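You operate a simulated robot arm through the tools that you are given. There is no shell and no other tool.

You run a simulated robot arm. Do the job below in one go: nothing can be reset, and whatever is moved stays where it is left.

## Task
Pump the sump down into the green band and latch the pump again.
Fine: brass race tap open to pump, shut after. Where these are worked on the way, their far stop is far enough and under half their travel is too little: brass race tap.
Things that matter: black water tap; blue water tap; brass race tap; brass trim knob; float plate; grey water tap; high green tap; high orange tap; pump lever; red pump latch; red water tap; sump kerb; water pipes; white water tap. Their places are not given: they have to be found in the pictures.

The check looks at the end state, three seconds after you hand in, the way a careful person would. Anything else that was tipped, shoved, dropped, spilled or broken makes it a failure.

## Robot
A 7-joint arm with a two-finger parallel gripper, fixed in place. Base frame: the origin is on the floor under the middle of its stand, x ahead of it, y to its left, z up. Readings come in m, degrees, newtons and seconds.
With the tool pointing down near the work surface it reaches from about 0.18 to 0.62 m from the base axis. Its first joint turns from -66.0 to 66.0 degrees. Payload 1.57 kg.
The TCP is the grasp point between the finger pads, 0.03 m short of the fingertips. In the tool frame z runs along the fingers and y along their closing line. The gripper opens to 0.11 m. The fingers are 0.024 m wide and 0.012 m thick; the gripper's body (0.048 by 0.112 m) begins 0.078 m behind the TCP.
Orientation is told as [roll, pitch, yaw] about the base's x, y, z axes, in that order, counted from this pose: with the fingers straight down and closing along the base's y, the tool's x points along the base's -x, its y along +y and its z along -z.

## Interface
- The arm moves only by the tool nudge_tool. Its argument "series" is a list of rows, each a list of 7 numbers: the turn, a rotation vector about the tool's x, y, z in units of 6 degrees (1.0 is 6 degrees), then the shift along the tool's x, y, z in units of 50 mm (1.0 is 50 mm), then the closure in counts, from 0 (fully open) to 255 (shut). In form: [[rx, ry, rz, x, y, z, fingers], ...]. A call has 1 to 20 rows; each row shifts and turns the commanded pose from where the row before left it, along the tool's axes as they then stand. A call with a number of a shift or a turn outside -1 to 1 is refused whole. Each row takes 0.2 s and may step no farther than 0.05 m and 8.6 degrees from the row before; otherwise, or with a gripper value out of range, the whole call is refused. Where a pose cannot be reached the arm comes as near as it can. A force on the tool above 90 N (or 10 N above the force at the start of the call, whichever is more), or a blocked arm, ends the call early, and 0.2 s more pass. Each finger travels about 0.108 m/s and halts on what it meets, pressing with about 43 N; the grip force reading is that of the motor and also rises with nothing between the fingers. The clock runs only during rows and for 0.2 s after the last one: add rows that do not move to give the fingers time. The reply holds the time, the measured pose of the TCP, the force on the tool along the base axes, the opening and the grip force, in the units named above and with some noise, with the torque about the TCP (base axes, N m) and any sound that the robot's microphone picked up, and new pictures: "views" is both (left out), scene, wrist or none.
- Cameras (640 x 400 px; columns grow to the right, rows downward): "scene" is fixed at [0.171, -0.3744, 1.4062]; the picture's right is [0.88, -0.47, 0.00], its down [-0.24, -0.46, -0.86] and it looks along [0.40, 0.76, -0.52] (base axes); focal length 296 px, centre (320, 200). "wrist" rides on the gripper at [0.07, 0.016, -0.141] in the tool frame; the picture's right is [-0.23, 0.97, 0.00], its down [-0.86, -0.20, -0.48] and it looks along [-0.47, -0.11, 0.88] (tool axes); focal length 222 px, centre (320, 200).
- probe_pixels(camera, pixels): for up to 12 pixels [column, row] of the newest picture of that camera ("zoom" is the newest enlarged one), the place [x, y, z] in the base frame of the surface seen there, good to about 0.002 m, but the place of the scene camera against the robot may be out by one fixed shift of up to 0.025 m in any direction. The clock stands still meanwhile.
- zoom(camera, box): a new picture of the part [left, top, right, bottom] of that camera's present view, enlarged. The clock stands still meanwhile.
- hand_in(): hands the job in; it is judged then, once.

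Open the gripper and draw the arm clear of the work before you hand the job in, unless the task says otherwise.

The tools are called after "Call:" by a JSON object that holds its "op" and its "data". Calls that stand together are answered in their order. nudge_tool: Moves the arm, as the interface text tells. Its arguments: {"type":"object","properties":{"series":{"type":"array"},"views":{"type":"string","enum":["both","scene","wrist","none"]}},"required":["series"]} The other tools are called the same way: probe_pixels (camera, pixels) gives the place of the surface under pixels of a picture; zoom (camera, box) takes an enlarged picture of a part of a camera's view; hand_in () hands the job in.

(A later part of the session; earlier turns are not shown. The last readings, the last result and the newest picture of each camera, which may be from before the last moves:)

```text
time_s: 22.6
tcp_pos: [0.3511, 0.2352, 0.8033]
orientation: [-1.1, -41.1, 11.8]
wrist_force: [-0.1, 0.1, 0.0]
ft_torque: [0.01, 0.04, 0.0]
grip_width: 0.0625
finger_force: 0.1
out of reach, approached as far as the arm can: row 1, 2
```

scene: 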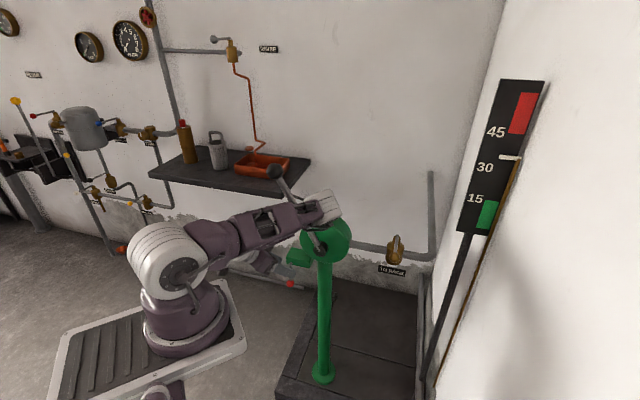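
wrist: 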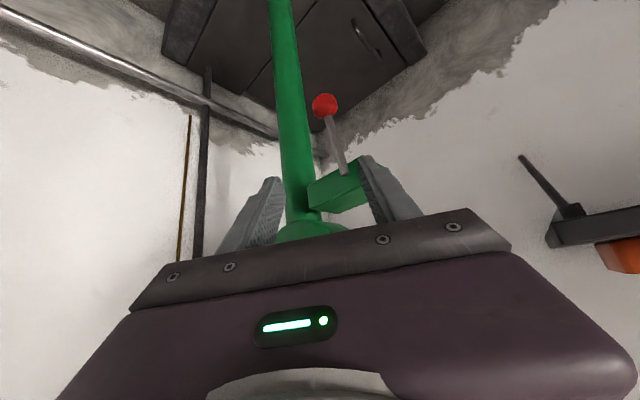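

The folded arm slid forward to (0.351,0.235,0.803), and the left finger is near the box corner. I untilt slightly and lift 20 mm, then swing the whole arm right about the base axis in two steps and check again.

Call:
{"op": "nudge_tool", "data": {"series": [[0, 1, 0, -0.246, 0, -0.315, 110], [0.478, 0, 0.683, -0.224, -0.685, 0.157, 110], [0.478, 0, 0.683, -0.224, -0.685, 0.157, 110]], "views": "both"}}

```text
time_s: 23.4
tcp_pos: [0.407, 0.1648, 0.8019]
orientation: [-1.1, -35.2, 1.5]
wrist_force: [0.6, -0.5, -0.5]
ft_torque: [0.01, 0.04, 0.0]
grip_width: 0.0626
finger_force: 0.1
out of reach, approached as far as the arm can: row 1
```

scene: 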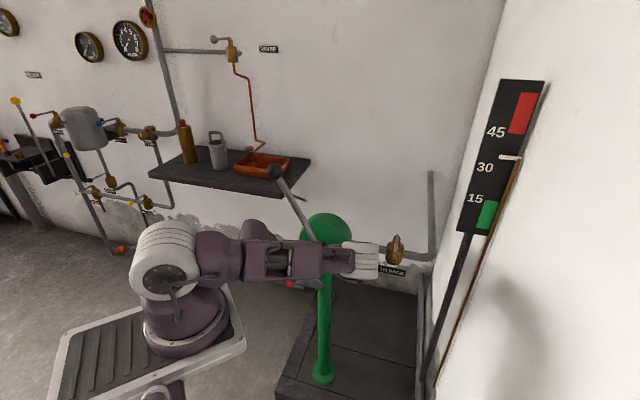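
wrist: 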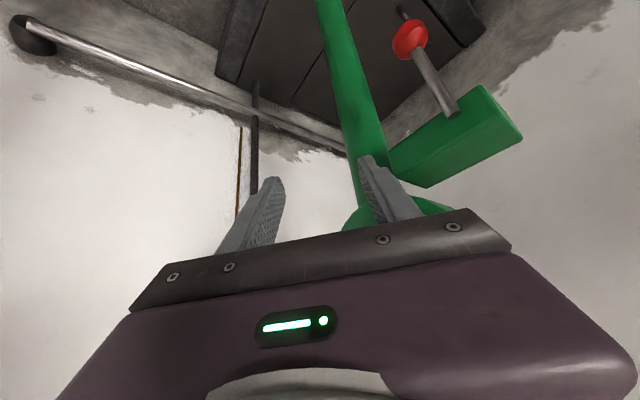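

The elbow is now at scene (365,260), near the race tap; the lever is untouched. I probe the elbow and tap to see their distance.

Call:
{"op": "probe_pixels", "data": {"camera": "scene", "pixels": [[360, 260], [372, 262], [375, 248], [345, 262], [300, 262], [250, 258], [210, 255], [394, 258], [275, 171], [320, 245], [310, 290], [165, 290]]}}

Call:
{"op": "zoom", "data": {"camera": "scene", "box": [220, 150, 420, 310]}}

```text
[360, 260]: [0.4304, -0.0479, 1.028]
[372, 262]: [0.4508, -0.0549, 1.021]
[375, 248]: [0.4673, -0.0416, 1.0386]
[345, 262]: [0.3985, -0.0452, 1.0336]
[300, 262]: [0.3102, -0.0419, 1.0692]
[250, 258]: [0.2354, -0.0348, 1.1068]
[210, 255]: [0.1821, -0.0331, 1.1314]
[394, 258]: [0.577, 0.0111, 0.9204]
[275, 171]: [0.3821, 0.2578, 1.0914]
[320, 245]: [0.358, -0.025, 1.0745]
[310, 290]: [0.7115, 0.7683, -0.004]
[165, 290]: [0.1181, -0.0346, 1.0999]
```

```text
2.50 times, centred on (320, 230) of scene
```

zoom: 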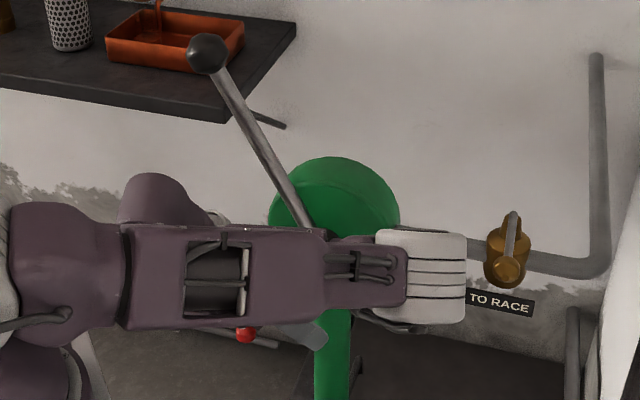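

The elbow swivelled low to the right (around (0.44,-0.03,1.0)), still about 6 cm from the tap and clear of the lever. I straighten the hand to vertical while easing back and up to bring the arm into a clean posture.

Call:
{"op": "nudge_tool", "data": {"series": [[0, 0.97, 0, 0.064, -0.1, -0.276, 110], [0, 0.97, 0, 0.092, -0.1, -0.268, 110], [0, 0.97, 0, 0.12, -0.1, -0.256, 110], [0, 0.97, 0, 0.146, -0.1, -0.242, 110], [0, 0.97, 0, 0.17, -0.1, -0.226, 110], [0, 0.97, 0, 0.19, -0.1, -0.21, 110]], "views": "both"}}

```text
time_s: 24.8
tcp_pos: [0.3593, 0.138, 0.8398]
orientation: [-0.8, -0.2, 1.0]
wrist_force: [0.9, 0.3, -0.2]
ft_torque: [-0.02, 0.0, 0.01]
grip_width: 0.0626
finger_force: 0.0
out of reach, approached as far as the arm can: row 1, 2, 3
```

scene: 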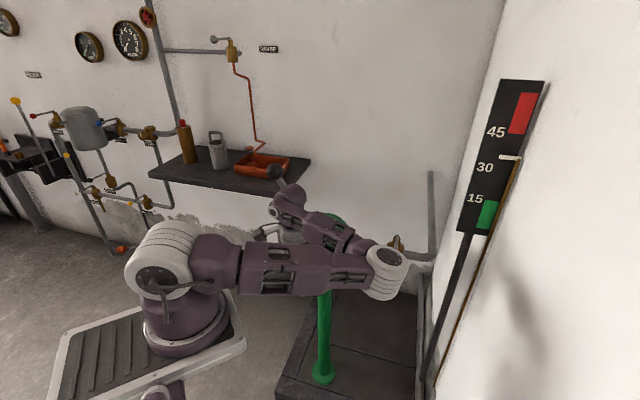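
wrist: 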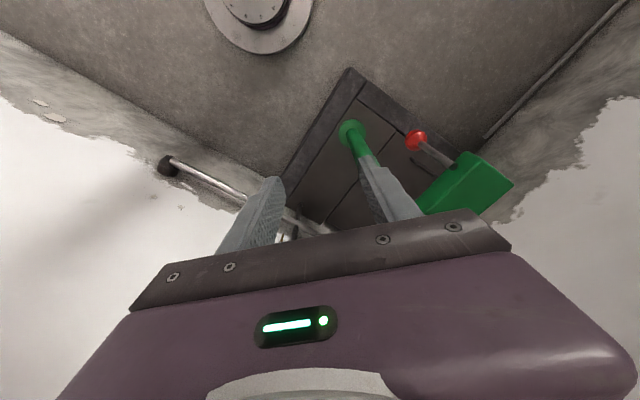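

The arm now works elbow-right, well away from the lever, which suits an approach to the latch from the right-front. I check the elbow against the tap first, then shift slightly right and turn the yaw toward 67°.

Call:
{"op": "probe_pixels", "data": {"camera": "scene", "pixels": [[385, 275], [395, 262], [398, 250], [403, 270], [370, 255], [340, 235], [310, 215], [285, 205], [290, 235], [396, 240], [375, 290], [275, 171]]}}

Call:
{"op": "zoom", "data": {"camera": "scene", "box": [240, 150, 440, 320]}}

```text
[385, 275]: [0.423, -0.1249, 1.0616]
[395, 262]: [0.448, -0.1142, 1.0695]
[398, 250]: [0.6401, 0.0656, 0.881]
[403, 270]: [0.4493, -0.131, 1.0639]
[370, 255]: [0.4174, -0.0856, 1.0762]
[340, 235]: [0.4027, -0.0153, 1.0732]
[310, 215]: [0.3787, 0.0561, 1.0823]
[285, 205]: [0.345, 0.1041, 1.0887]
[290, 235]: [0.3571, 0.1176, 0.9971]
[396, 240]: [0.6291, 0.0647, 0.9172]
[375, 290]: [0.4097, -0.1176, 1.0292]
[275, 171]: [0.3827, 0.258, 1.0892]
```

```text
2.35 times, centred on (340, 235) of scene
```

zoom: 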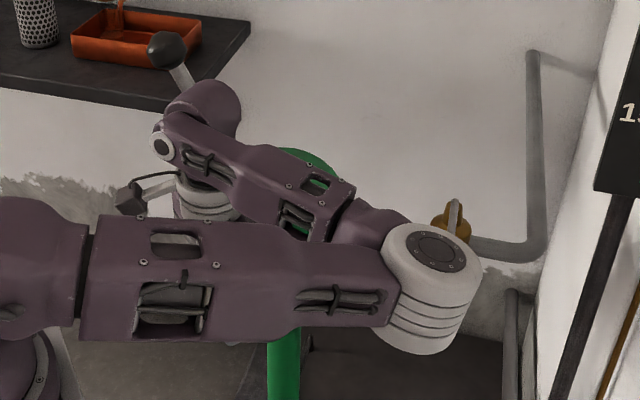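

Elbow is about 15 cm from the tap ball and the lever is still untouched. I shift right and lower a bit, then turn the yaw by 66° with the hand vertical.

Call:
{"op": "nudge_tool", "data": {"series": [[0, 0, 0, 0.15, -0.78, 0.2, 110], [0, 0, 0, 0.15, -0.78, 0.2, 110], [0, 0, -1, 0, 0, 0, 110], [0, 0, -1, 0, 0, 0, 110], [0, 0, -1, 0, 0, 0, 110], [0, 0, -1, 0, 0, 0, 110], [0, 0, -1, 0, 0, 0, 110], [0, 0, -1, 0, 0, 0, 110], [0, 0, -1, 0, 0, 0, 110], [0, 0, -1, 0, 0, 0, 110], [0, 0, -1, 0, 0, 0, 110], [0, 0, -1, 0, 0, 0, 110], [0, 0, -1, 0, 0, 0, 110]], "views": "both"}}

```text
time_s: 27.6
tcp_pos: [0.3581, 0.1272, 0.8366]
orientation: [-0.8, 0.5, 67.0]
wrist_force: [0.4, 0.6, -0.2]
ft_torque: [0.0, -0.01, 0.03]
grip_width: 0.0628
finger_force: 0.0
out of reach, approached as far as the arm can: row 1, 2
```

scene: 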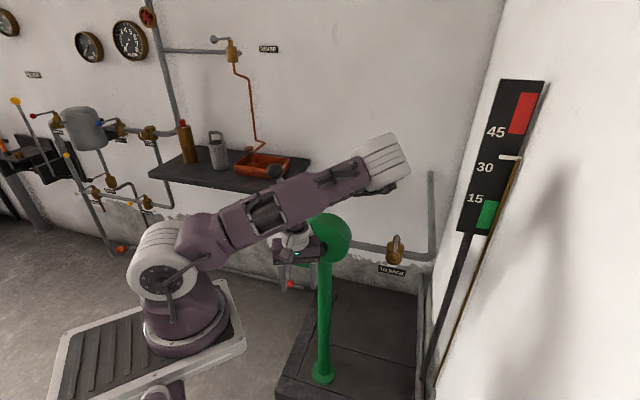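
wrist: 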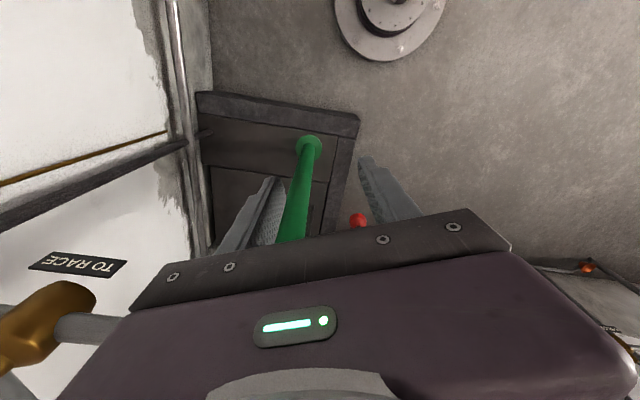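

The yaw is now 67° with the elbow up and right at scene (385,165), clear of the lever. I tilt the hand 48° toward the latch from here, holding the grasp point about in place.

Call:
{"op": "nudge_tool", "data": {"series": [[0, -1, 0, 0, 0, 0.1, 110], [0, -1, 0, 0.02, 0, 0.1, 110], [0, -1, 0, 0.03, 0, 0.09, 110], [0, -1, 0, 0.04, 0, 0.09, 110], [0, -1, 0, 0.05, 0, 0.08, 110], [0, -1, 0, 0.06, 0, 0.08, 110], [0, -1, 0, 0.07, 0, 0.07, 110], [0, -1, 0, 0.07, 0, 0.07, 110]], "views": "both"}}

```text
time_s: 29.4
tcp_pos: [0.3919, 0.1367, 0.7921]
orientation: [-1.0, -47.2, 67.8]
wrist_force: [0.0, 0.3, -0.6]
ft_torque: [0.04, 0.0, -0.02]
grip_width: 0.0627
finger_force: 0.1
out of reach, approached as far as the arm can: row 3, 4, 5, 8
```

scene: 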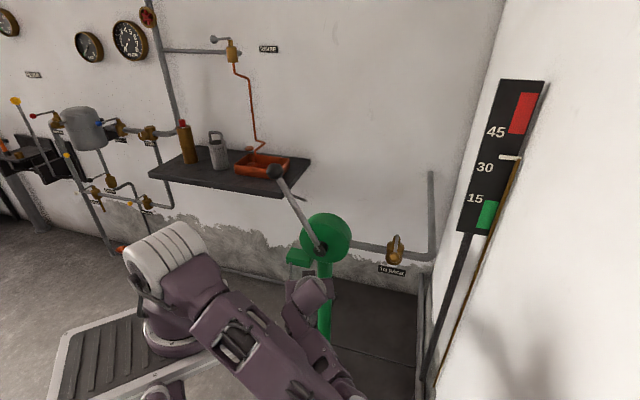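
wrist: 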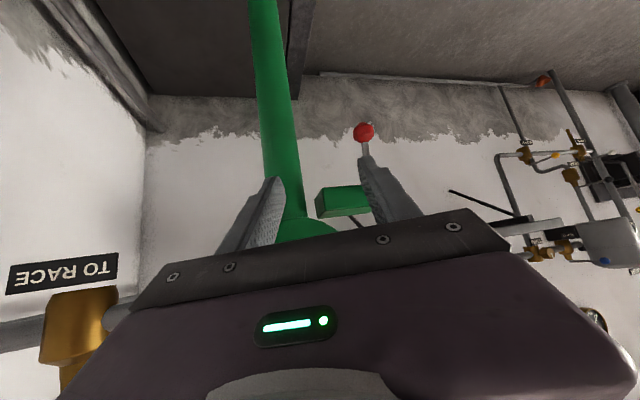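

The arm has swung well to the right, leaving the pump fully visible; the latch ball is at wrist (364,132). I shift 52 mm sideways to centre the ball between the fingers, then advance 70 mm.

Call:
{"op": "nudge_tool", "data": {"series": [[0, 0, 0, 0, 0.52, 0, 110], [0, 0, 0, 0, 0.52, 0, 110], [0, 0, 0, 0, 0, 0.7, 110], [0, 0, 0, 0, 0, 0.7, 110]], "views": "both"}}

```text
time_s: 30.4
tcp_pos: [0.4171, 0.187, 0.7704]
orientation: [-0.8, -47.3, 67.6]
wrist_force: [-13.3, -22.9, 14.2]
ft_torque: [-0.16, -0.54, -0.9]
grip_width: 0.0596
finger_force: 0.0
out of reach, approached as far as the arm can: row 1, 2, 3, 4
```

scene: 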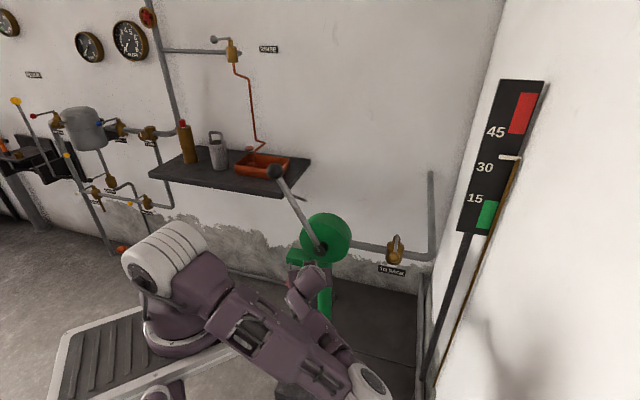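
wrist: 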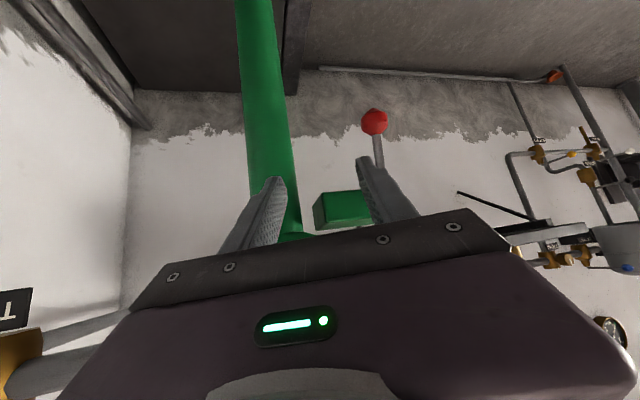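

The left finger is pressing on the pump column with about 30 N because the sideways shift was not reached. I back straight off at once.

Call:
{"op": "nudge_tool", "data": {"series": [[0, 0, 0, 0, 0, -0.5, 110], [0, 0, 0, 0, 0, -0.3, 110]], "views": "none"}}

```text
time_s: 31.0
tcp_pos: [0.405, 0.1617, 0.7945]
orientation: [-1.0, -47.4, 67.7]
wrist_force: [0.6, 0.5, -0.4]
ft_torque: [0.01, 0.01, -0.05]
grip_width: 0.0626
finger_force: 0.0
```

Contact is gone. I take fresh pictures and measure the present elbow and wrist positions to understand the reach limits.

Call:
{"op": "nudge_tool", "data": {"series": [[0, 0, 0, 0, 0, 0, 110]], "views": "both"}}

```text
time_s: 31.4
tcp_pos: [0.406, 0.1616, 0.796]
orientation: [-1.0, -47.4, 67.8]
wrist_force: [-0.2, -0.3, -0.3]
ft_torque: [0.04, 0.0, -0.02]
grip_width: 0.0626
finger_force: 0.0
```

scene: 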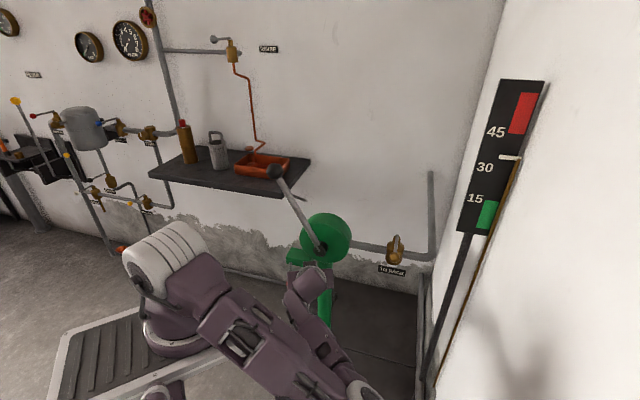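
wrist: 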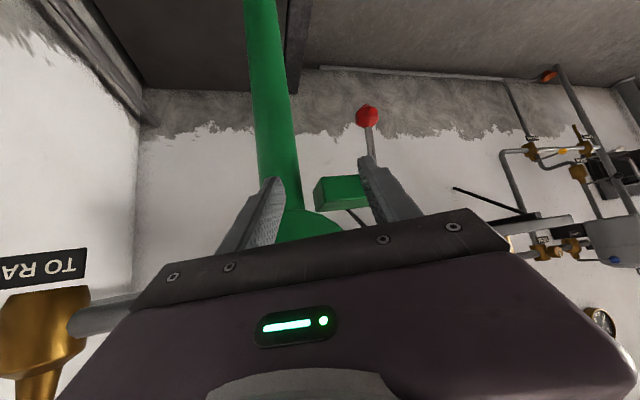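

Call:
{"op": "probe_pixels", "data": {"camera": "scene", "pixels": [[370, 390], [350, 380], [330, 345], [310, 290], [305, 280], [300, 310], [260, 340], [215, 290], [165, 250], [145, 290], [170, 320], [290, 370]]}}

Call:
{"op": "zoom", "data": {"camera": "scene", "box": [100, 200, 420, 400]}}

```text
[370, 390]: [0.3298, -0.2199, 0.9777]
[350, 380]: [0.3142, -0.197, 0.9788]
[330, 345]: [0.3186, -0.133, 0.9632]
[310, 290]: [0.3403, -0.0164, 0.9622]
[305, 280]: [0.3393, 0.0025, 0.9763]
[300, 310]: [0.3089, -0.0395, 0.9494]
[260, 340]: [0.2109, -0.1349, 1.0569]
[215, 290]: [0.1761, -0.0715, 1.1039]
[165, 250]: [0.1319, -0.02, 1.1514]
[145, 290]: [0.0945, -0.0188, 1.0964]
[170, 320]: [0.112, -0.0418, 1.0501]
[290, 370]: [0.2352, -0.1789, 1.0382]
```

```text
2.00 times, centred on (260, 300) of scene
```

zoom: 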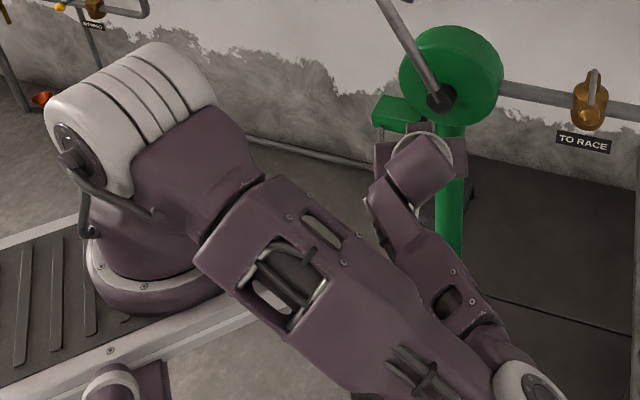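

The arm is in an elbow-right, low posture, and reach opens up when the hand is lower. I lower the hand 90 mm straight down in front of the pump before shifting sideways.

Call:
{"op": "nudge_tool", "data": {"series": [[0, 0, 0, 0.44, 0, 0.407, 110], [0, 0, 0, 0.44, 0, 0.407, 110], [0, 0, 0, 0.44, 0, 0.407, 110]], "views": "both"}}

```text
time_s: 32.2
tcp_pos: [0.4233, 0.1439, 0.7204]
orientation: [-0.7, -47.2, 67.6]
wrist_force: [-0.5, 0.1, -0.3]
ft_torque: [0.01, 0.0, 0.03]
grip_width: 0.0628
finger_force: 0.2
out of reach, approached as far as the arm can: row 2, 3
```

scene: 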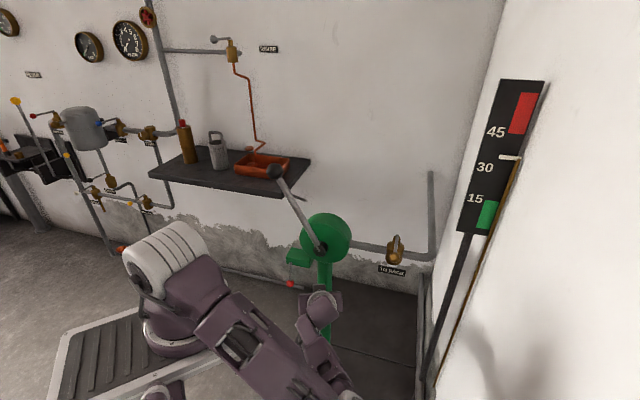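
wrist: 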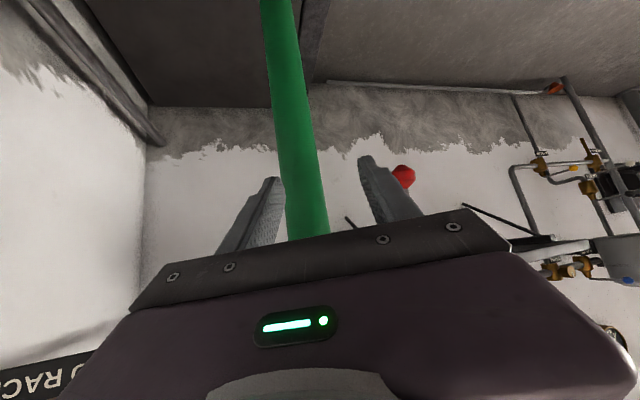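

This low posture stays limited, so I'll return to a free, upright pose: I raise and untilt the hand together to about (0.40,0.05,0.95), in front of and clear of the pump.

Call:
{"op": "nudge_tool", "data": {"series": [[0, 1, 0, -0.236, -0.04, -0.573, 110], [0, 1, 0, -0.175, -0.04, -0.594, 110], [0, 1, 0, -0.112, -0.04, -0.609, 110], [0, 1, 0, -0.048, -0.04, -0.618, 110], [0, 1, 0, 0.018, -0.04, -0.62, 110], [0, 1, 0, 0.082, -0.04, -0.614, 110], [0, 1, 0, 0.146, -0.04, -0.602, 110], [0, 0.87, 0, 0.208, -0.04, -0.584, 110]], "views": "both"}}

```text
time_s: 34.0
tcp_pos: [0.396, 0.0432, 0.9465]
orientation: [-0.7, -0.2, 67.1]
wrist_force: [-0.6, 0.5, 0.1]
ft_torque: [0.0, -0.05, 0.02]
grip_width: 0.0627
finger_force: 0.2
```

scene: 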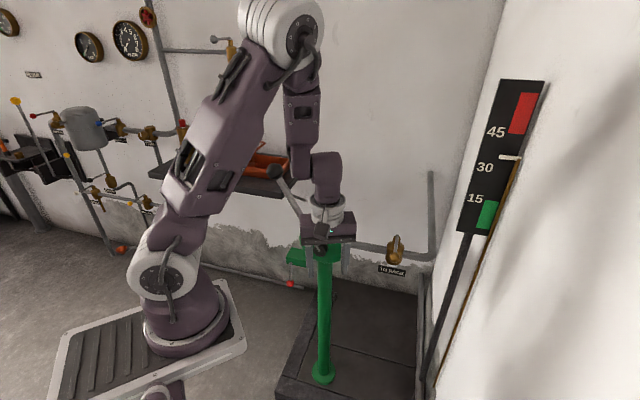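
wrist: 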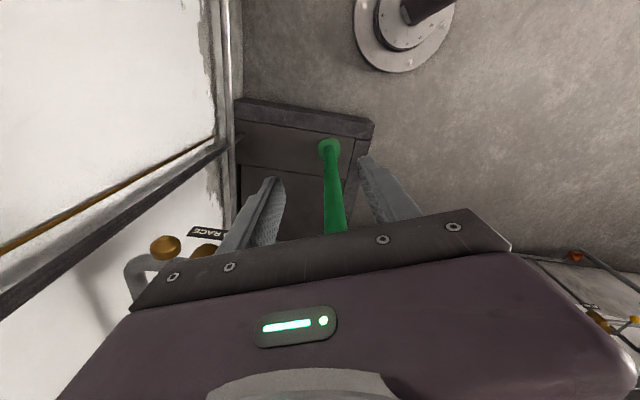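

With no limits hit, the arm has returned to an elbow-up posture (elbow at scene (285,30)). Now I tilt 35° while moving down and forward so the wrist keeps enough distance, ending about 9 cm short of the latch ball.

Call:
{"op": "nudge_tool", "data": {"series": [[0, -0.97, 0, -0.427, 0.311, 0.62, 110], [0, -0.97, 0, -0.36, 0.311, 0.662, 110], [0, -0.97, 0, -0.289, 0.311, 0.696, 110], [0, -0.97, 0, -0.214, 0.311, 0.722, 110], [0, -0.97, 0, -0.138, 0.311, 0.74, 110], [0, -0.97, 0, -0.073, 0.311, 0.75, 110]], "views": "both"}}

```text
time_s: 35.4
tcp_pos: [0.3599, 0.1945, 0.7574]
orientation: [-0.9, -35.1, 67.4]
wrist_force: [0.3, 0.5, 0.4]
ft_torque: [-0.04, 0.03, -0.02]
grip_width: 0.0628
finger_force: 0.0
```

scene: 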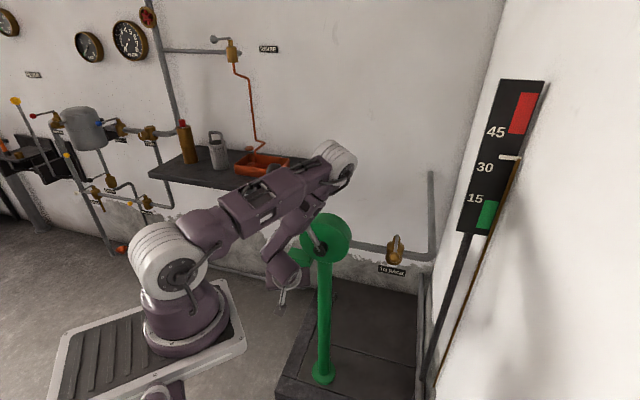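
wrist: 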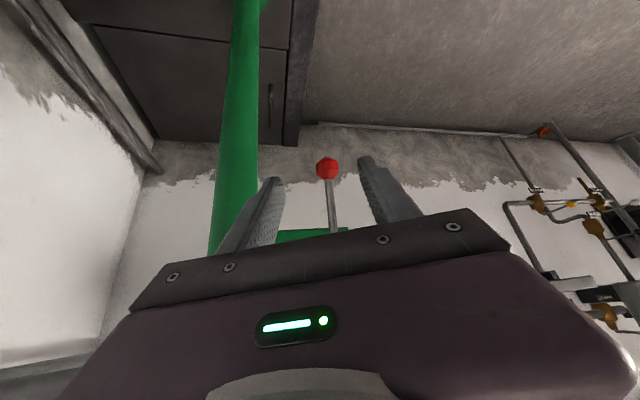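

The pose was reached freely and the latch ball sits between the fingers at wrist (328,168). I check the elbow's clearance to the lever before closing in.

Call:
{"op": "probe_pixels", "data": {"camera": "scene", "pixels": [[335, 165], [320, 150], [305, 205], [290, 235], [265, 180], [240, 205], [312, 225], [275, 170], [300, 180], [285, 270], [316, 238], [325, 180]]}}

Call:
{"op": "probe_pixels", "data": {"camera": "wrist", "pixels": [[328, 168], [322, 168], [334, 168], [331, 185], [334, 205], [336, 222], [345, 229], [285, 236], [300, 232], [250, 180], [232, 210]]}}

Call:
{"op": "zoom", "data": {"camera": "scene", "box": [200, 130, 380, 310]}}

```text
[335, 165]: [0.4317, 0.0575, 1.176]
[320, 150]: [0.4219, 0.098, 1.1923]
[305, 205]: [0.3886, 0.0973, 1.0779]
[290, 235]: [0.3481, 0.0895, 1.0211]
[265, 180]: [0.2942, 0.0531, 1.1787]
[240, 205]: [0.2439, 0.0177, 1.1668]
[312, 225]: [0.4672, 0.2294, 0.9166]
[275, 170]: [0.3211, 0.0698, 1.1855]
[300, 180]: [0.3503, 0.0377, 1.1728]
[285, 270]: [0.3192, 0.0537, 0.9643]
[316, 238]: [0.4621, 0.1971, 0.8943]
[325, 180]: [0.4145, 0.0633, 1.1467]
```

```text
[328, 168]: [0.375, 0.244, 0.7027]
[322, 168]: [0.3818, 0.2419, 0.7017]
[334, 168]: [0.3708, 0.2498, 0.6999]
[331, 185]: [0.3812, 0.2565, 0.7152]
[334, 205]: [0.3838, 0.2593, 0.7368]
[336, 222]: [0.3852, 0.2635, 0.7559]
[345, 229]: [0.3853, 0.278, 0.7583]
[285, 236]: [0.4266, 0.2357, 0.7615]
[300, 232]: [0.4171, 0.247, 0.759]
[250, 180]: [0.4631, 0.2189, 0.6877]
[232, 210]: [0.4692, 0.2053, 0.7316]
```

```text
2.22 times, centred on (290, 220) of scene
```

zoom: 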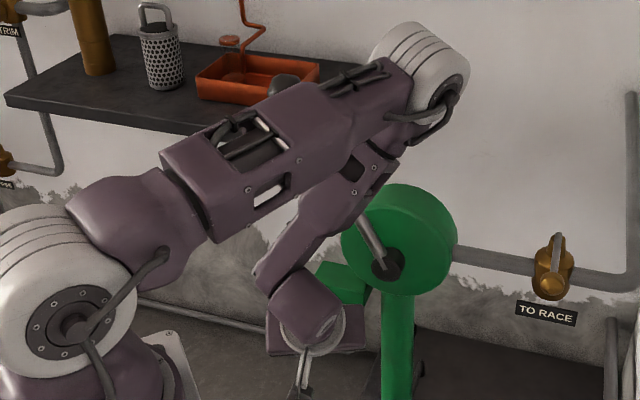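

The elbow has about 8 cm clearance from the lever. The ball centre is about (0.382,0.2545,0.693), so I correct 15 mm along -x of the tool and advance 78 mm so the ball lies between the pads.

Call:
{"op": "nudge_tool", "data": {"series": [[0, 0, 0, -0.15, 0.03, 0.5, 110], [0, 0, 0, -0.15, 0.02, 0.52, 110], [0, 0, 0, 0, 0, 0.53, 110]], "views": "both"}}

```text
time_s: 36.2
tcp_pos: [0.3819, 0.2472, 0.7031]
orientation: [-0.9, -35.0, 67.6]
wrist_force: [-0.3, -0.3, 0.6]
ft_torque: [0.01, 0.0, 0.01]
grip_width: 0.0627
finger_force: 0.0
```

scene: 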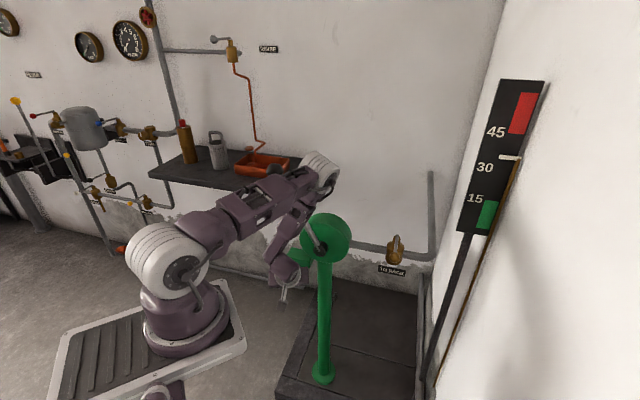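
wrist: 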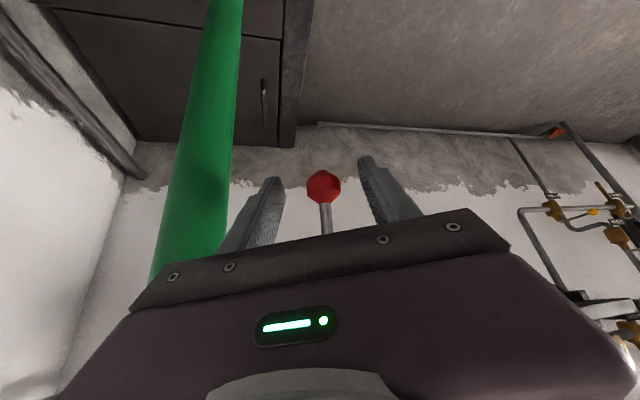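

The ball is now between the fingers at wrist (323,187), nearly centred. I close the fingers on it and see the force readings.

Call:
{"op": "nudge_tool", "data": {"series": [[0, 0, 0, 0, 0, 0, 200], [0, 0, 0, 0, 0, 0, 210], [0, 0, 0, 0, 0, 0, 210], [0, 0, 0, 0, 0, 0, 210]], "views": "wrist"}}

```text
time_s: 37.2
tcp_pos: [0.3812, 0.2476, 0.7038]
orientation: [-0.9, -35.0, 67.6]
wrist_force: [-9.0, 4.9, -4.2]
ft_torque: [-0.03, 0.03, 0.04]
grip_width: 0.0284
finger_force: 4.8
```

wrist: 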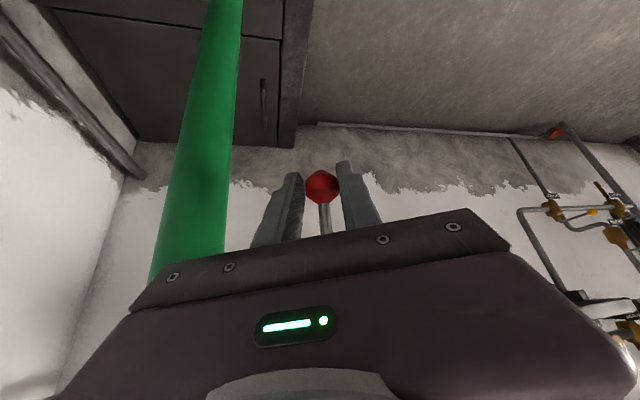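

Gripped at 0.028 m; the ball pushes back when urged to the right (reaction along the tool's +y), hinting it swings to the left. I try a small 10 mm move left along the swing arc and read the force.

Call:
{"op": "nudge_tool", "data": {"series": [[0, 0, 0, -0.08, 0.184, 0.03, 210], [0, 0, 0, 0, 0, 0, 210]], "views": "wrist"}}

```text
time_s: 37.8
tcp_pos: [0.3775, 0.255, 0.7049]
orientation: [-1.0, -35.2, 67.3]
wrist_force: [5.5, -5.8, -2.8]
ft_torque: [0.76, -0.17, -0.06]
grip_width: 0.0247
finger_force: 35.9
```

wrist: 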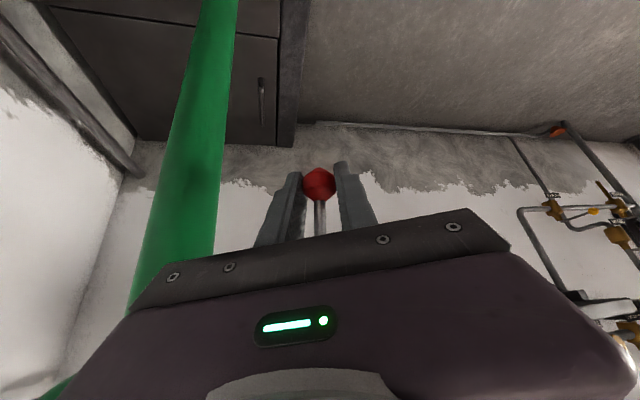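

The hand moved 8 mm left with about 8 N resistance. I continue another 10 mm to see whether the force stays like friction or rises like a stop.

Call:
{"op": "nudge_tool", "data": {"series": [[0, 0, 0, -0.08, 0.184, 0.02, 210], [0, 0, 0, 0, 0, 0, 210]], "views": "both"}}

```text
time_s: 38.4
tcp_pos: [0.3684, 0.2624, 0.7058]
orientation: [-1.1, -35.2, 67.5]
wrist_force: [8.3, -3.7, 6.6]
ft_torque: [0.82, -0.26, -0.05]
grip_width: 0.0249
finger_force: 36.5
```

scene: 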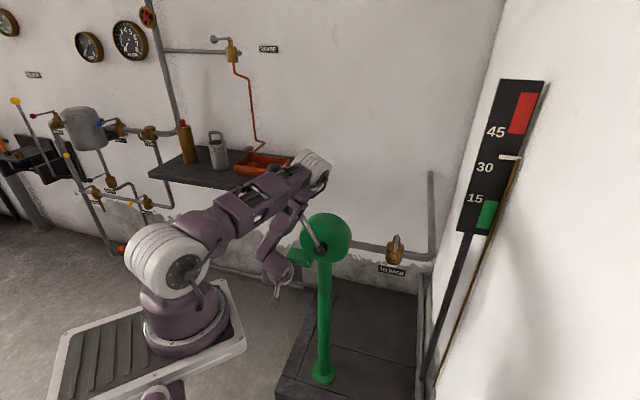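
wrist: 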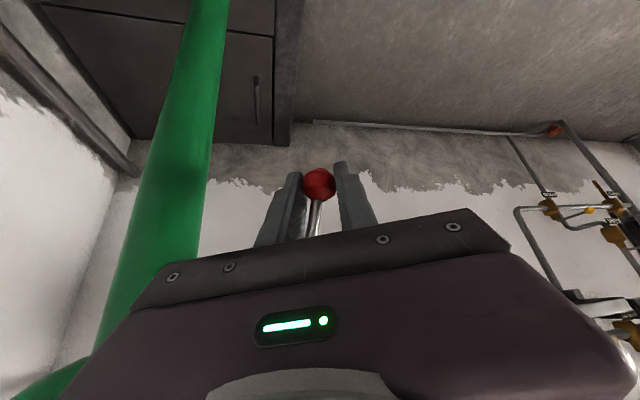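

The latch is swinging left with light friction (about 11 N) and the rod leans accordingly in the wrist view. I loosen the grip to a cage and follow the arc, turning the hand so the wrist and elbow stay to the right of the lever.

Call:
{"op": "nudge_tool", "data": {"series": [[0, 0, 0, 0, 0, 0, 178], [-0.331, -0.55, -0.439, -0.133, 0.322, -0.017, 178], [-0.353, -0.55, -0.421, -0.213, 0.248, -0.058, 178], [-0.379, -0.55, -0.399, -0.253, 0.195, -0.098, 178]], "views": "both"}}

```text
time_s: 39.4
tcp_pos: [0.3378, 0.294, 0.7315]
orientation: [-0.9, -44.9, 77.6]
wrist_force: [-2.8, -5.8, -2.4]
ft_torque: [0.19, 0.04, -0.12]
grip_width: 0.0363
finger_force: 2.0
```

scene: 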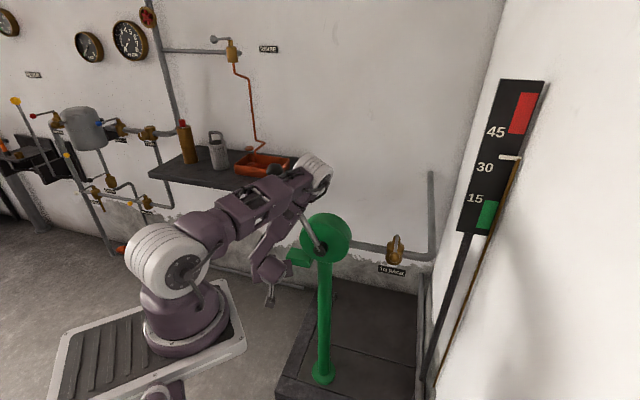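
wrist: 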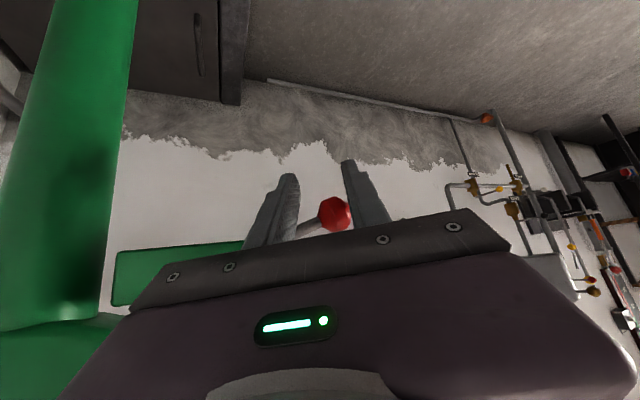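

The latch ball is now at wrist (334,213) with its rod well swung over and little force. I probe the ball to get its angle and check the elbow clearance.

Call:
{"op": "probe_pixels", "data": {"camera": "wrist", "pixels": [[334, 213], [330, 208], [340, 212], [312, 222], [306, 226]]}}

Call:
{"op": "probe_pixels", "data": {"camera": "scene", "pixels": [[315, 172], [325, 185], [300, 160], [295, 195], [275, 170], [312, 225], [316, 238], [265, 265], [270, 240]]}}

Call:
{"op": "zoom", "data": {"camera": "wrist", "box": [230, 140, 420, 260]}}

Call:
{"op": "zoom", "data": {"camera": "scene", "box": [220, 140, 380, 310]}}

```text
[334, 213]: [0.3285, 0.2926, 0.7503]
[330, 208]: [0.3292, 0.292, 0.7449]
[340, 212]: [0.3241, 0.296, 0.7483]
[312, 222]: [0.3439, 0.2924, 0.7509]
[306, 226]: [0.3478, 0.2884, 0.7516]
```

```text
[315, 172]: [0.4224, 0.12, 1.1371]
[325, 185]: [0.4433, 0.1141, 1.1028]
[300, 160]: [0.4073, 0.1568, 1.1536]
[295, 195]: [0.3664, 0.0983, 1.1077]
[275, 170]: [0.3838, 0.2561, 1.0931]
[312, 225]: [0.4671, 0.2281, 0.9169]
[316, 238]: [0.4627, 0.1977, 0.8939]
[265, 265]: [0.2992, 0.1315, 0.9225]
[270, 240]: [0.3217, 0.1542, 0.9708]
```

```text
3.33 times, centred on (325, 200) of wrist
```

zoom: 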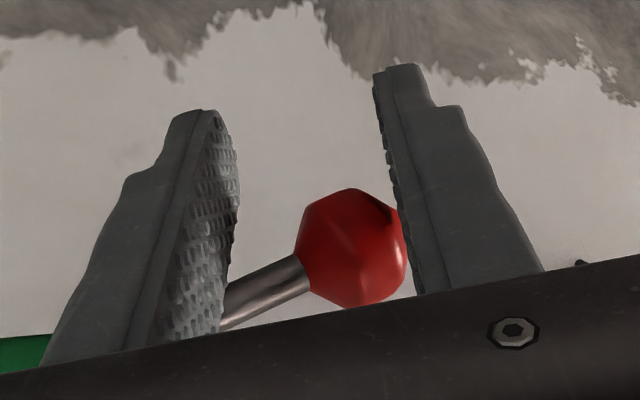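

```text
2.35 times, centred on (300, 225) of scene
```

zoom: 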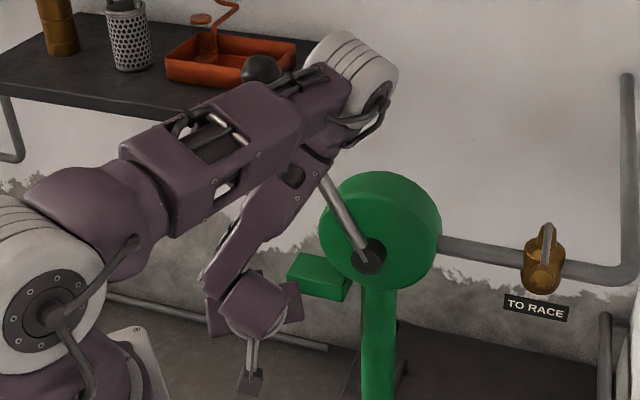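

The ball has swung to about 72° left (centre near (0.332,0.305,0.748)) and sits at the upper edge of the pads. I recentre the pads on it, regrip gently, and look.

Call:
{"op": "nudge_tool", "data": {"series": [[0, 0, 0, -0.2, 0.06, 0, 165], [0, 0, 0, -0.16, 0.06, 0, 165], [0, 0, 0, 0, 0, 0, 205], [0, 0, 0, 0, 0, 0, 205], [0, 0, 0, 0, 0, 0, 205]], "views": "wrist"}}

```text
time_s: 40.6
tcp_pos: [0.3346, 0.3007, 0.739]
orientation: [-0.9, -43.6, 77.1]
wrist_force: [-1.5, -56.1, -45.7]
ft_torque: [2.39, 1.25, -1.58]
grip_width: 0.0319
finger_force: 5.6
```

wrist: 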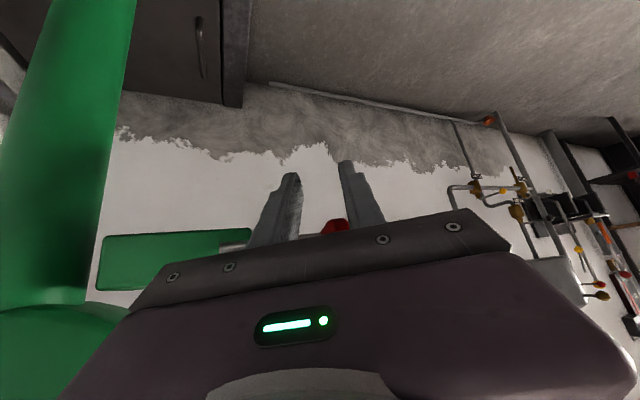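

The right finger is pressing the rod from below with about 70 N, so the latch is at its stop. I back down right away and open slightly.

Call:
{"op": "nudge_tool", "data": {"series": [[0, 0, 0, 0.25, -0.06, 0, 165], [0, 0, 0, 0.15, 0, 0, 150], [0, 0, 0, 0, 0, 0, 150]], "views": "both"}}

```text
time_s: 41.4
tcp_pos: [0.3353, 0.294, 0.7299]
orientation: [-1.1, -45.1, 77.7]
wrist_force: [0.8, 0.3, 0.2]
ft_torque: [-0.01, 0.01, 0.03]
grip_width: 0.0453
finger_force: 0.1
```

scene: 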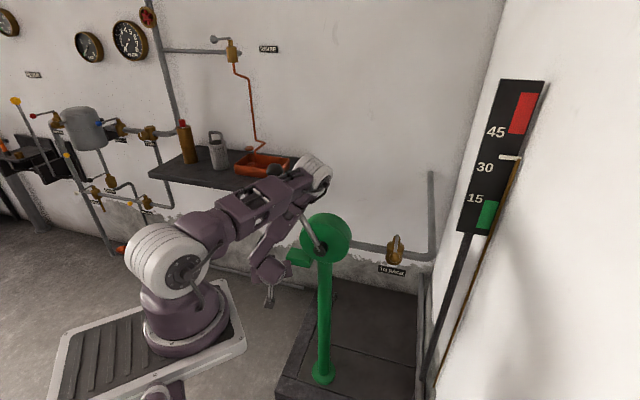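
wrist: 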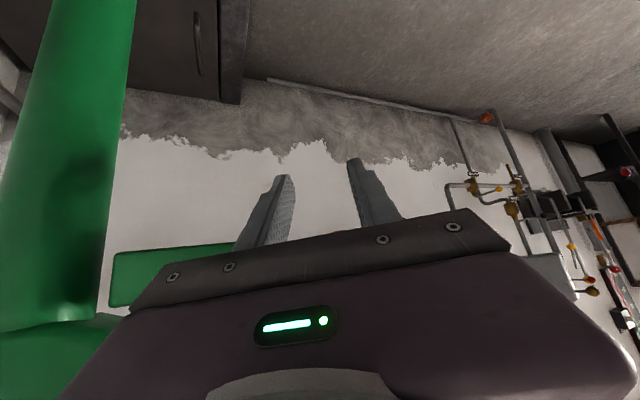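

The latch has stayed up by itself, with no force on the hand now. I drop the fingers a little and withdraw toward the robot while untilting, then look at the latch.

Call:
{"op": "nudge_tool", "data": {"series": [[0, 0, 0, 0.4, 0, 0, 150], [0, 0.8, 0, 0.42, 0, -0.42, 150], [0, 0.8, 0, 0.45, 0, -0.38, 150], [0, 0.8, 0, 0.49, 0, -0.33, 150], [0, 0.8, 0, 0.52, 0, -0.28, 150]], "views": "both"}}

```text
time_s: 42.6
tcp_pos: [0.3051, 0.1614, 0.7148]
orientation: [-0.9, -25.5, 77.2]
wrist_force: [0.3, 0.7, 0.1]
ft_torque: [0.02, 0.01, 0.0]
grip_width: 0.0452
finger_force: 0.1
```

scene: 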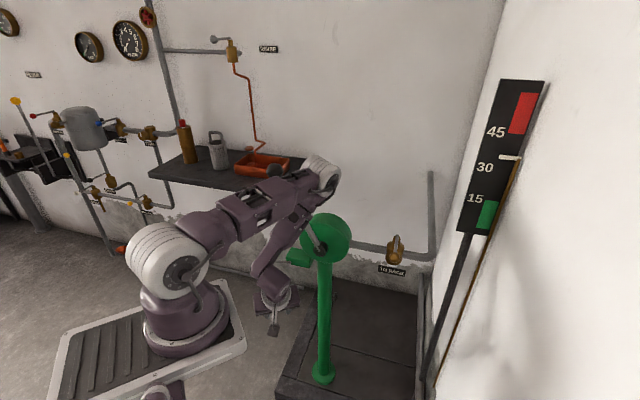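
wrist: 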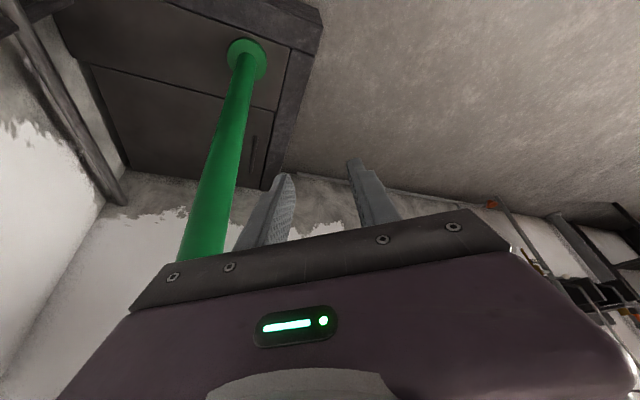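

The hand is withdrawn. I raise it upright to about (0.36,0.05,0.95) so that both cameras can see the latch.

Call:
{"op": "nudge_tool", "data": {"series": [[0, 0.53, 0, -0.02, -0.196, -0.634, 150], [0, 0.53, 0, 0.02, -0.196, -0.634, 150], [0, 0.53, 0, 0.066, -0.196, -0.63, 150], [0, 0.53, 0, 0.11, -0.196, -0.626, 150], [0, 0.53, 0, 0.144, -0.196, -0.618, 150], [0, 0.53, 0, 0.174, -0.196, -0.608, 150], [0, 0.53, 0, 0.208, -0.196, -0.6, 150], [0, 0.53, 0, 0.228, -0.196, -0.592, 150]], "views": "both"}}

Call:
{"op": "zoom", "data": {"camera": "scene", "box": [240, 190, 380, 310]}}

```text
time_s: 44.4
tcp_pos: [0.3541, 0.0412, 0.9459]
orientation: [-0.8, -0.2, 76.9]
wrist_force: [-0.4, -0.2, 0.6]
ft_torque: [0.02, -0.01, -0.03]
grip_width: 0.0451
finger_force: 0.0
```

scene: 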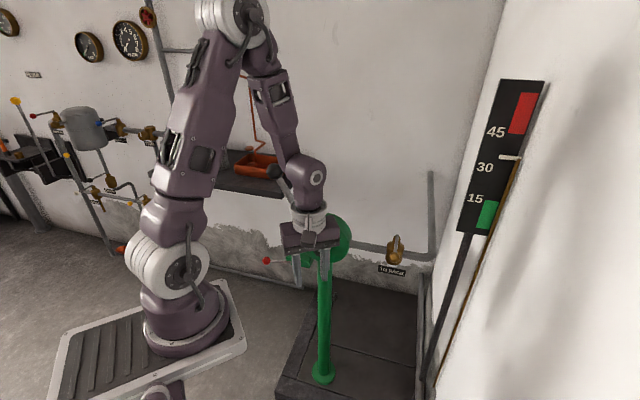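
wrist: 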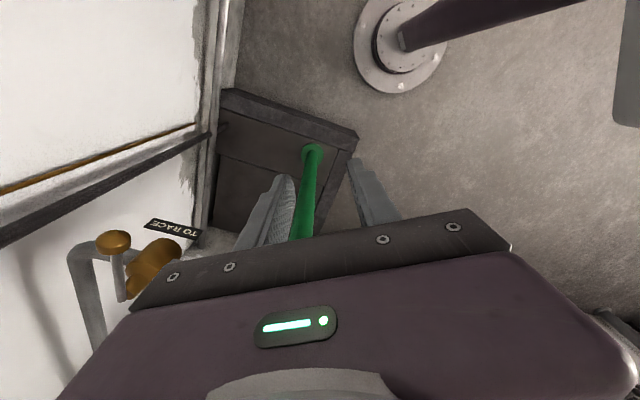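

```text
3.33 times, centred on (310, 250) of scene
```

zoom: 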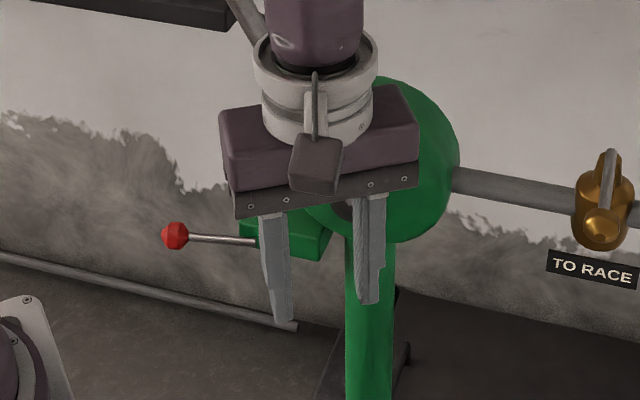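

The latch now stands horizontal to the left (ball at scene (267,261)), so it is released. Next the race tap: I probe its ball, lever and stem in the wrist view.

Call:
{"op": "probe_pixels", "data": {"camera": "wrist", "pixels": [[113, 241], [107, 240], [120, 241], [117, 262], [120, 280], [122, 297], [135, 290], [128, 294], [150, 265], [165, 250], [85, 250]]}}

Call:
{"op": "zoom", "data": {"camera": "wrist", "box": [50, 200, 230, 330]}}

```text
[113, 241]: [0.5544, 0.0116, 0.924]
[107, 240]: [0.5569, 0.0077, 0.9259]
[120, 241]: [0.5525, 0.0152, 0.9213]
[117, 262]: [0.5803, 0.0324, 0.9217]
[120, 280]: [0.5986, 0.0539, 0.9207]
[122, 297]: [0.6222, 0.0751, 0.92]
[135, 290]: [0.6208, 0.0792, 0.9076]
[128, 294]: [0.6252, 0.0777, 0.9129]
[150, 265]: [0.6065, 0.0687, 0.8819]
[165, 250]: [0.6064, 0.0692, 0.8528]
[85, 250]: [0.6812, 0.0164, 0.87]
```

```text
3.08 times, centred on (140, 265) of wrist
```

zoom: 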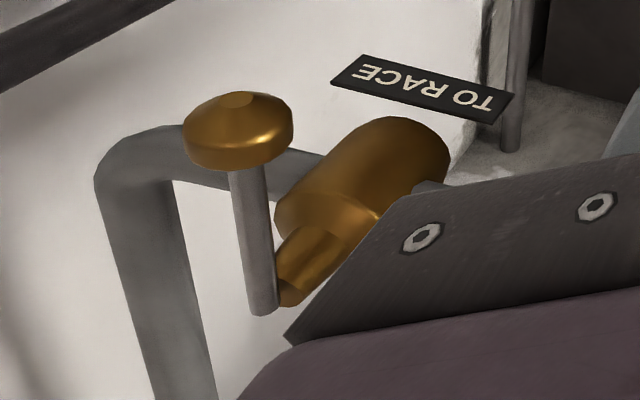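

The tap ball centre is about (0.565,0.013,0.917) and the lever pivot about (0.625,0.080). I turn to yaw 47° (fingers along the pipe direction), rise, and move over the tap ball.

Call:
{"op": "nudge_tool", "data": {"series": [[0, 0, 1, 0, 0, -0.3, 125], [0, 0, 1, 0, 0, -0.3, 125], [0, 0, 1, 0, 0, -0.3, 125], [0, 0, 1, 0, 0, -0.3, 125], [0, 0, 1, 0, 0, -0.3, 125], [0, 0, 0, -0.495, -0.692, 0, 125], [0, 0, 0, -0.495, -0.692, 0, 125], [0, 0, 0, -0.495, -0.692, 0, 125], [0, 0, 0, -0.495, -0.692, 0, 125], [0, 0, 0, -0.495, -0.692, 0, 125]], "views": "both"}}

```text
time_s: 46.6
tcp_pos: [0.5632, 0.0127, 1.0215]
orientation: [-0.4, -0.4, 46.9]
wrist_force: [0.0, 0.4, 0.2]
ft_torque: [0.02, 0.04, 0.03]
grip_width: 0.0563
finger_force: 0.0
```

scene: 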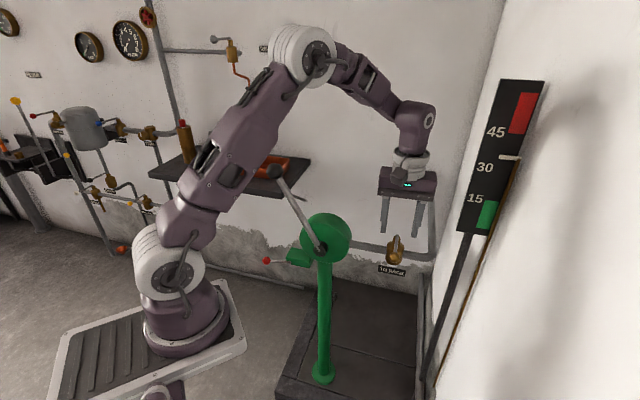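
wrist: 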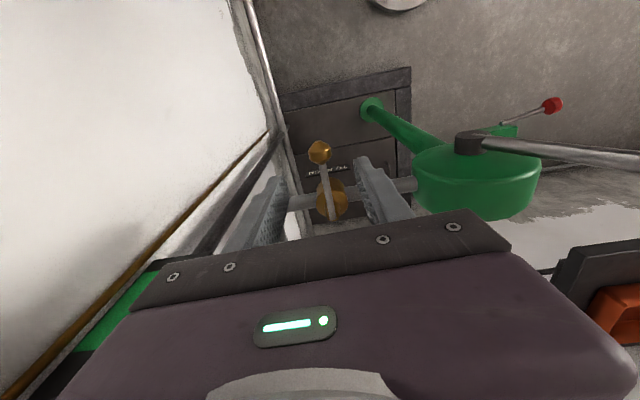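

The hand is over the tap; ball at wrist (320,152), lever to (333,205). I probe the ball and lever once more for exact alignment before descending.

Call:
{"op": "probe_pixels", "data": {"camera": "wrist", "pixels": [[320, 151], [313, 151], [328, 151], [325, 172], [329, 188], [333, 203], [331, 198], [420, 185], [415, 200], [385, 192], [275, 205]]}}

Call:
{"op": "zoom", "data": {"camera": "wrist", "box": [240, 110, 440, 250]}}

```text
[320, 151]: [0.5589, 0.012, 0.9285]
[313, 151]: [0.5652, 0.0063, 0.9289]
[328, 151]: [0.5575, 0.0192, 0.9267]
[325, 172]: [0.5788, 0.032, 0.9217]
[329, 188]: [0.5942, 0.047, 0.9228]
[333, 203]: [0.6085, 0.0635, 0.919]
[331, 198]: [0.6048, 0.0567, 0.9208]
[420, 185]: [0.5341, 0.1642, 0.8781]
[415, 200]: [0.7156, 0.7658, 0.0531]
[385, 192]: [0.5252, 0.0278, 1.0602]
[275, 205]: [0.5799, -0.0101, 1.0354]
```

```text
2.86 times, centred on (340, 180) of wrist
```

zoom: 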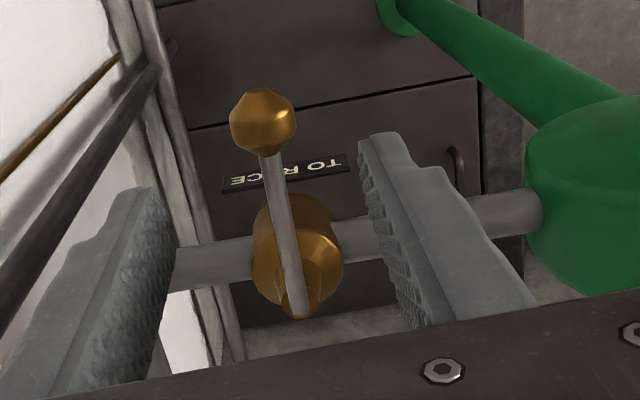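

The ball centre is at about (0.562,0.014,0.916), directly under the hand. I descend 100 mm and close on it.

Call:
{"op": "nudge_tool", "data": {"series": [[0, 0, 0, 0, 0, 0.667, 125], [0, 0, 0, 0, 0, 0.667, 125], [0, 0, 0, 0, 0, 0.667, 125], [0, 0, 0, 0, 0, 0, 195], [0, 0, 0, 0, 0, 0, 200], [0, 0, 0, 0, 0, 0, 200]], "views": "both"}}

```text
time_s: 48.0
tcp_pos: [0.5661, 0.0134, 0.9211]
orientation: [-0.5, -0.5, 46.8]
wrist_force: [1.6, -0.8, -4.2]
ft_torque: [0.06, -0.13, -0.05]
grip_width: 0.0249
finger_force: 36.5
```

scene: 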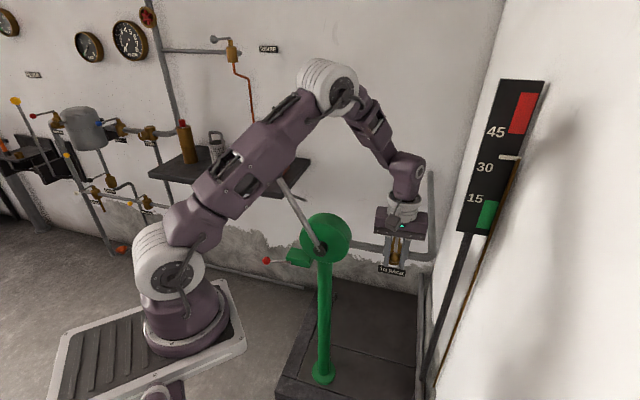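
wrist: 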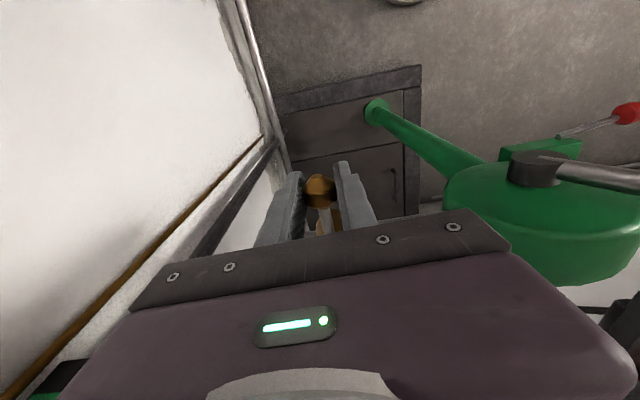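

The tap ball is gripped (0.025 m). I test a 5° turn of the lever toward the pump side and read the force.

Call:
{"op": "nudge_tool", "data": {"series": [[0, 0, 0.83, 0, 0.157, 0, 200], [0, 0, 0, 0, 0, 0, 200]], "views": "wrist"}}

```text
time_s: 48.6
tcp_pos: [0.5642, 0.0152, 0.9207]
orientation: [-0.9, -0.9, 41.8]
wrist_force: [42.3, -30.5, -22.3]
ft_torque: [0.14, -0.04, 0.02]
grip_width: 0.0248
finger_force: 36.9
```

wrist: 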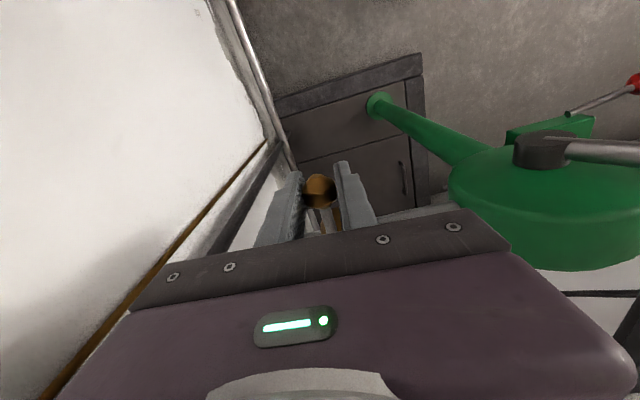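

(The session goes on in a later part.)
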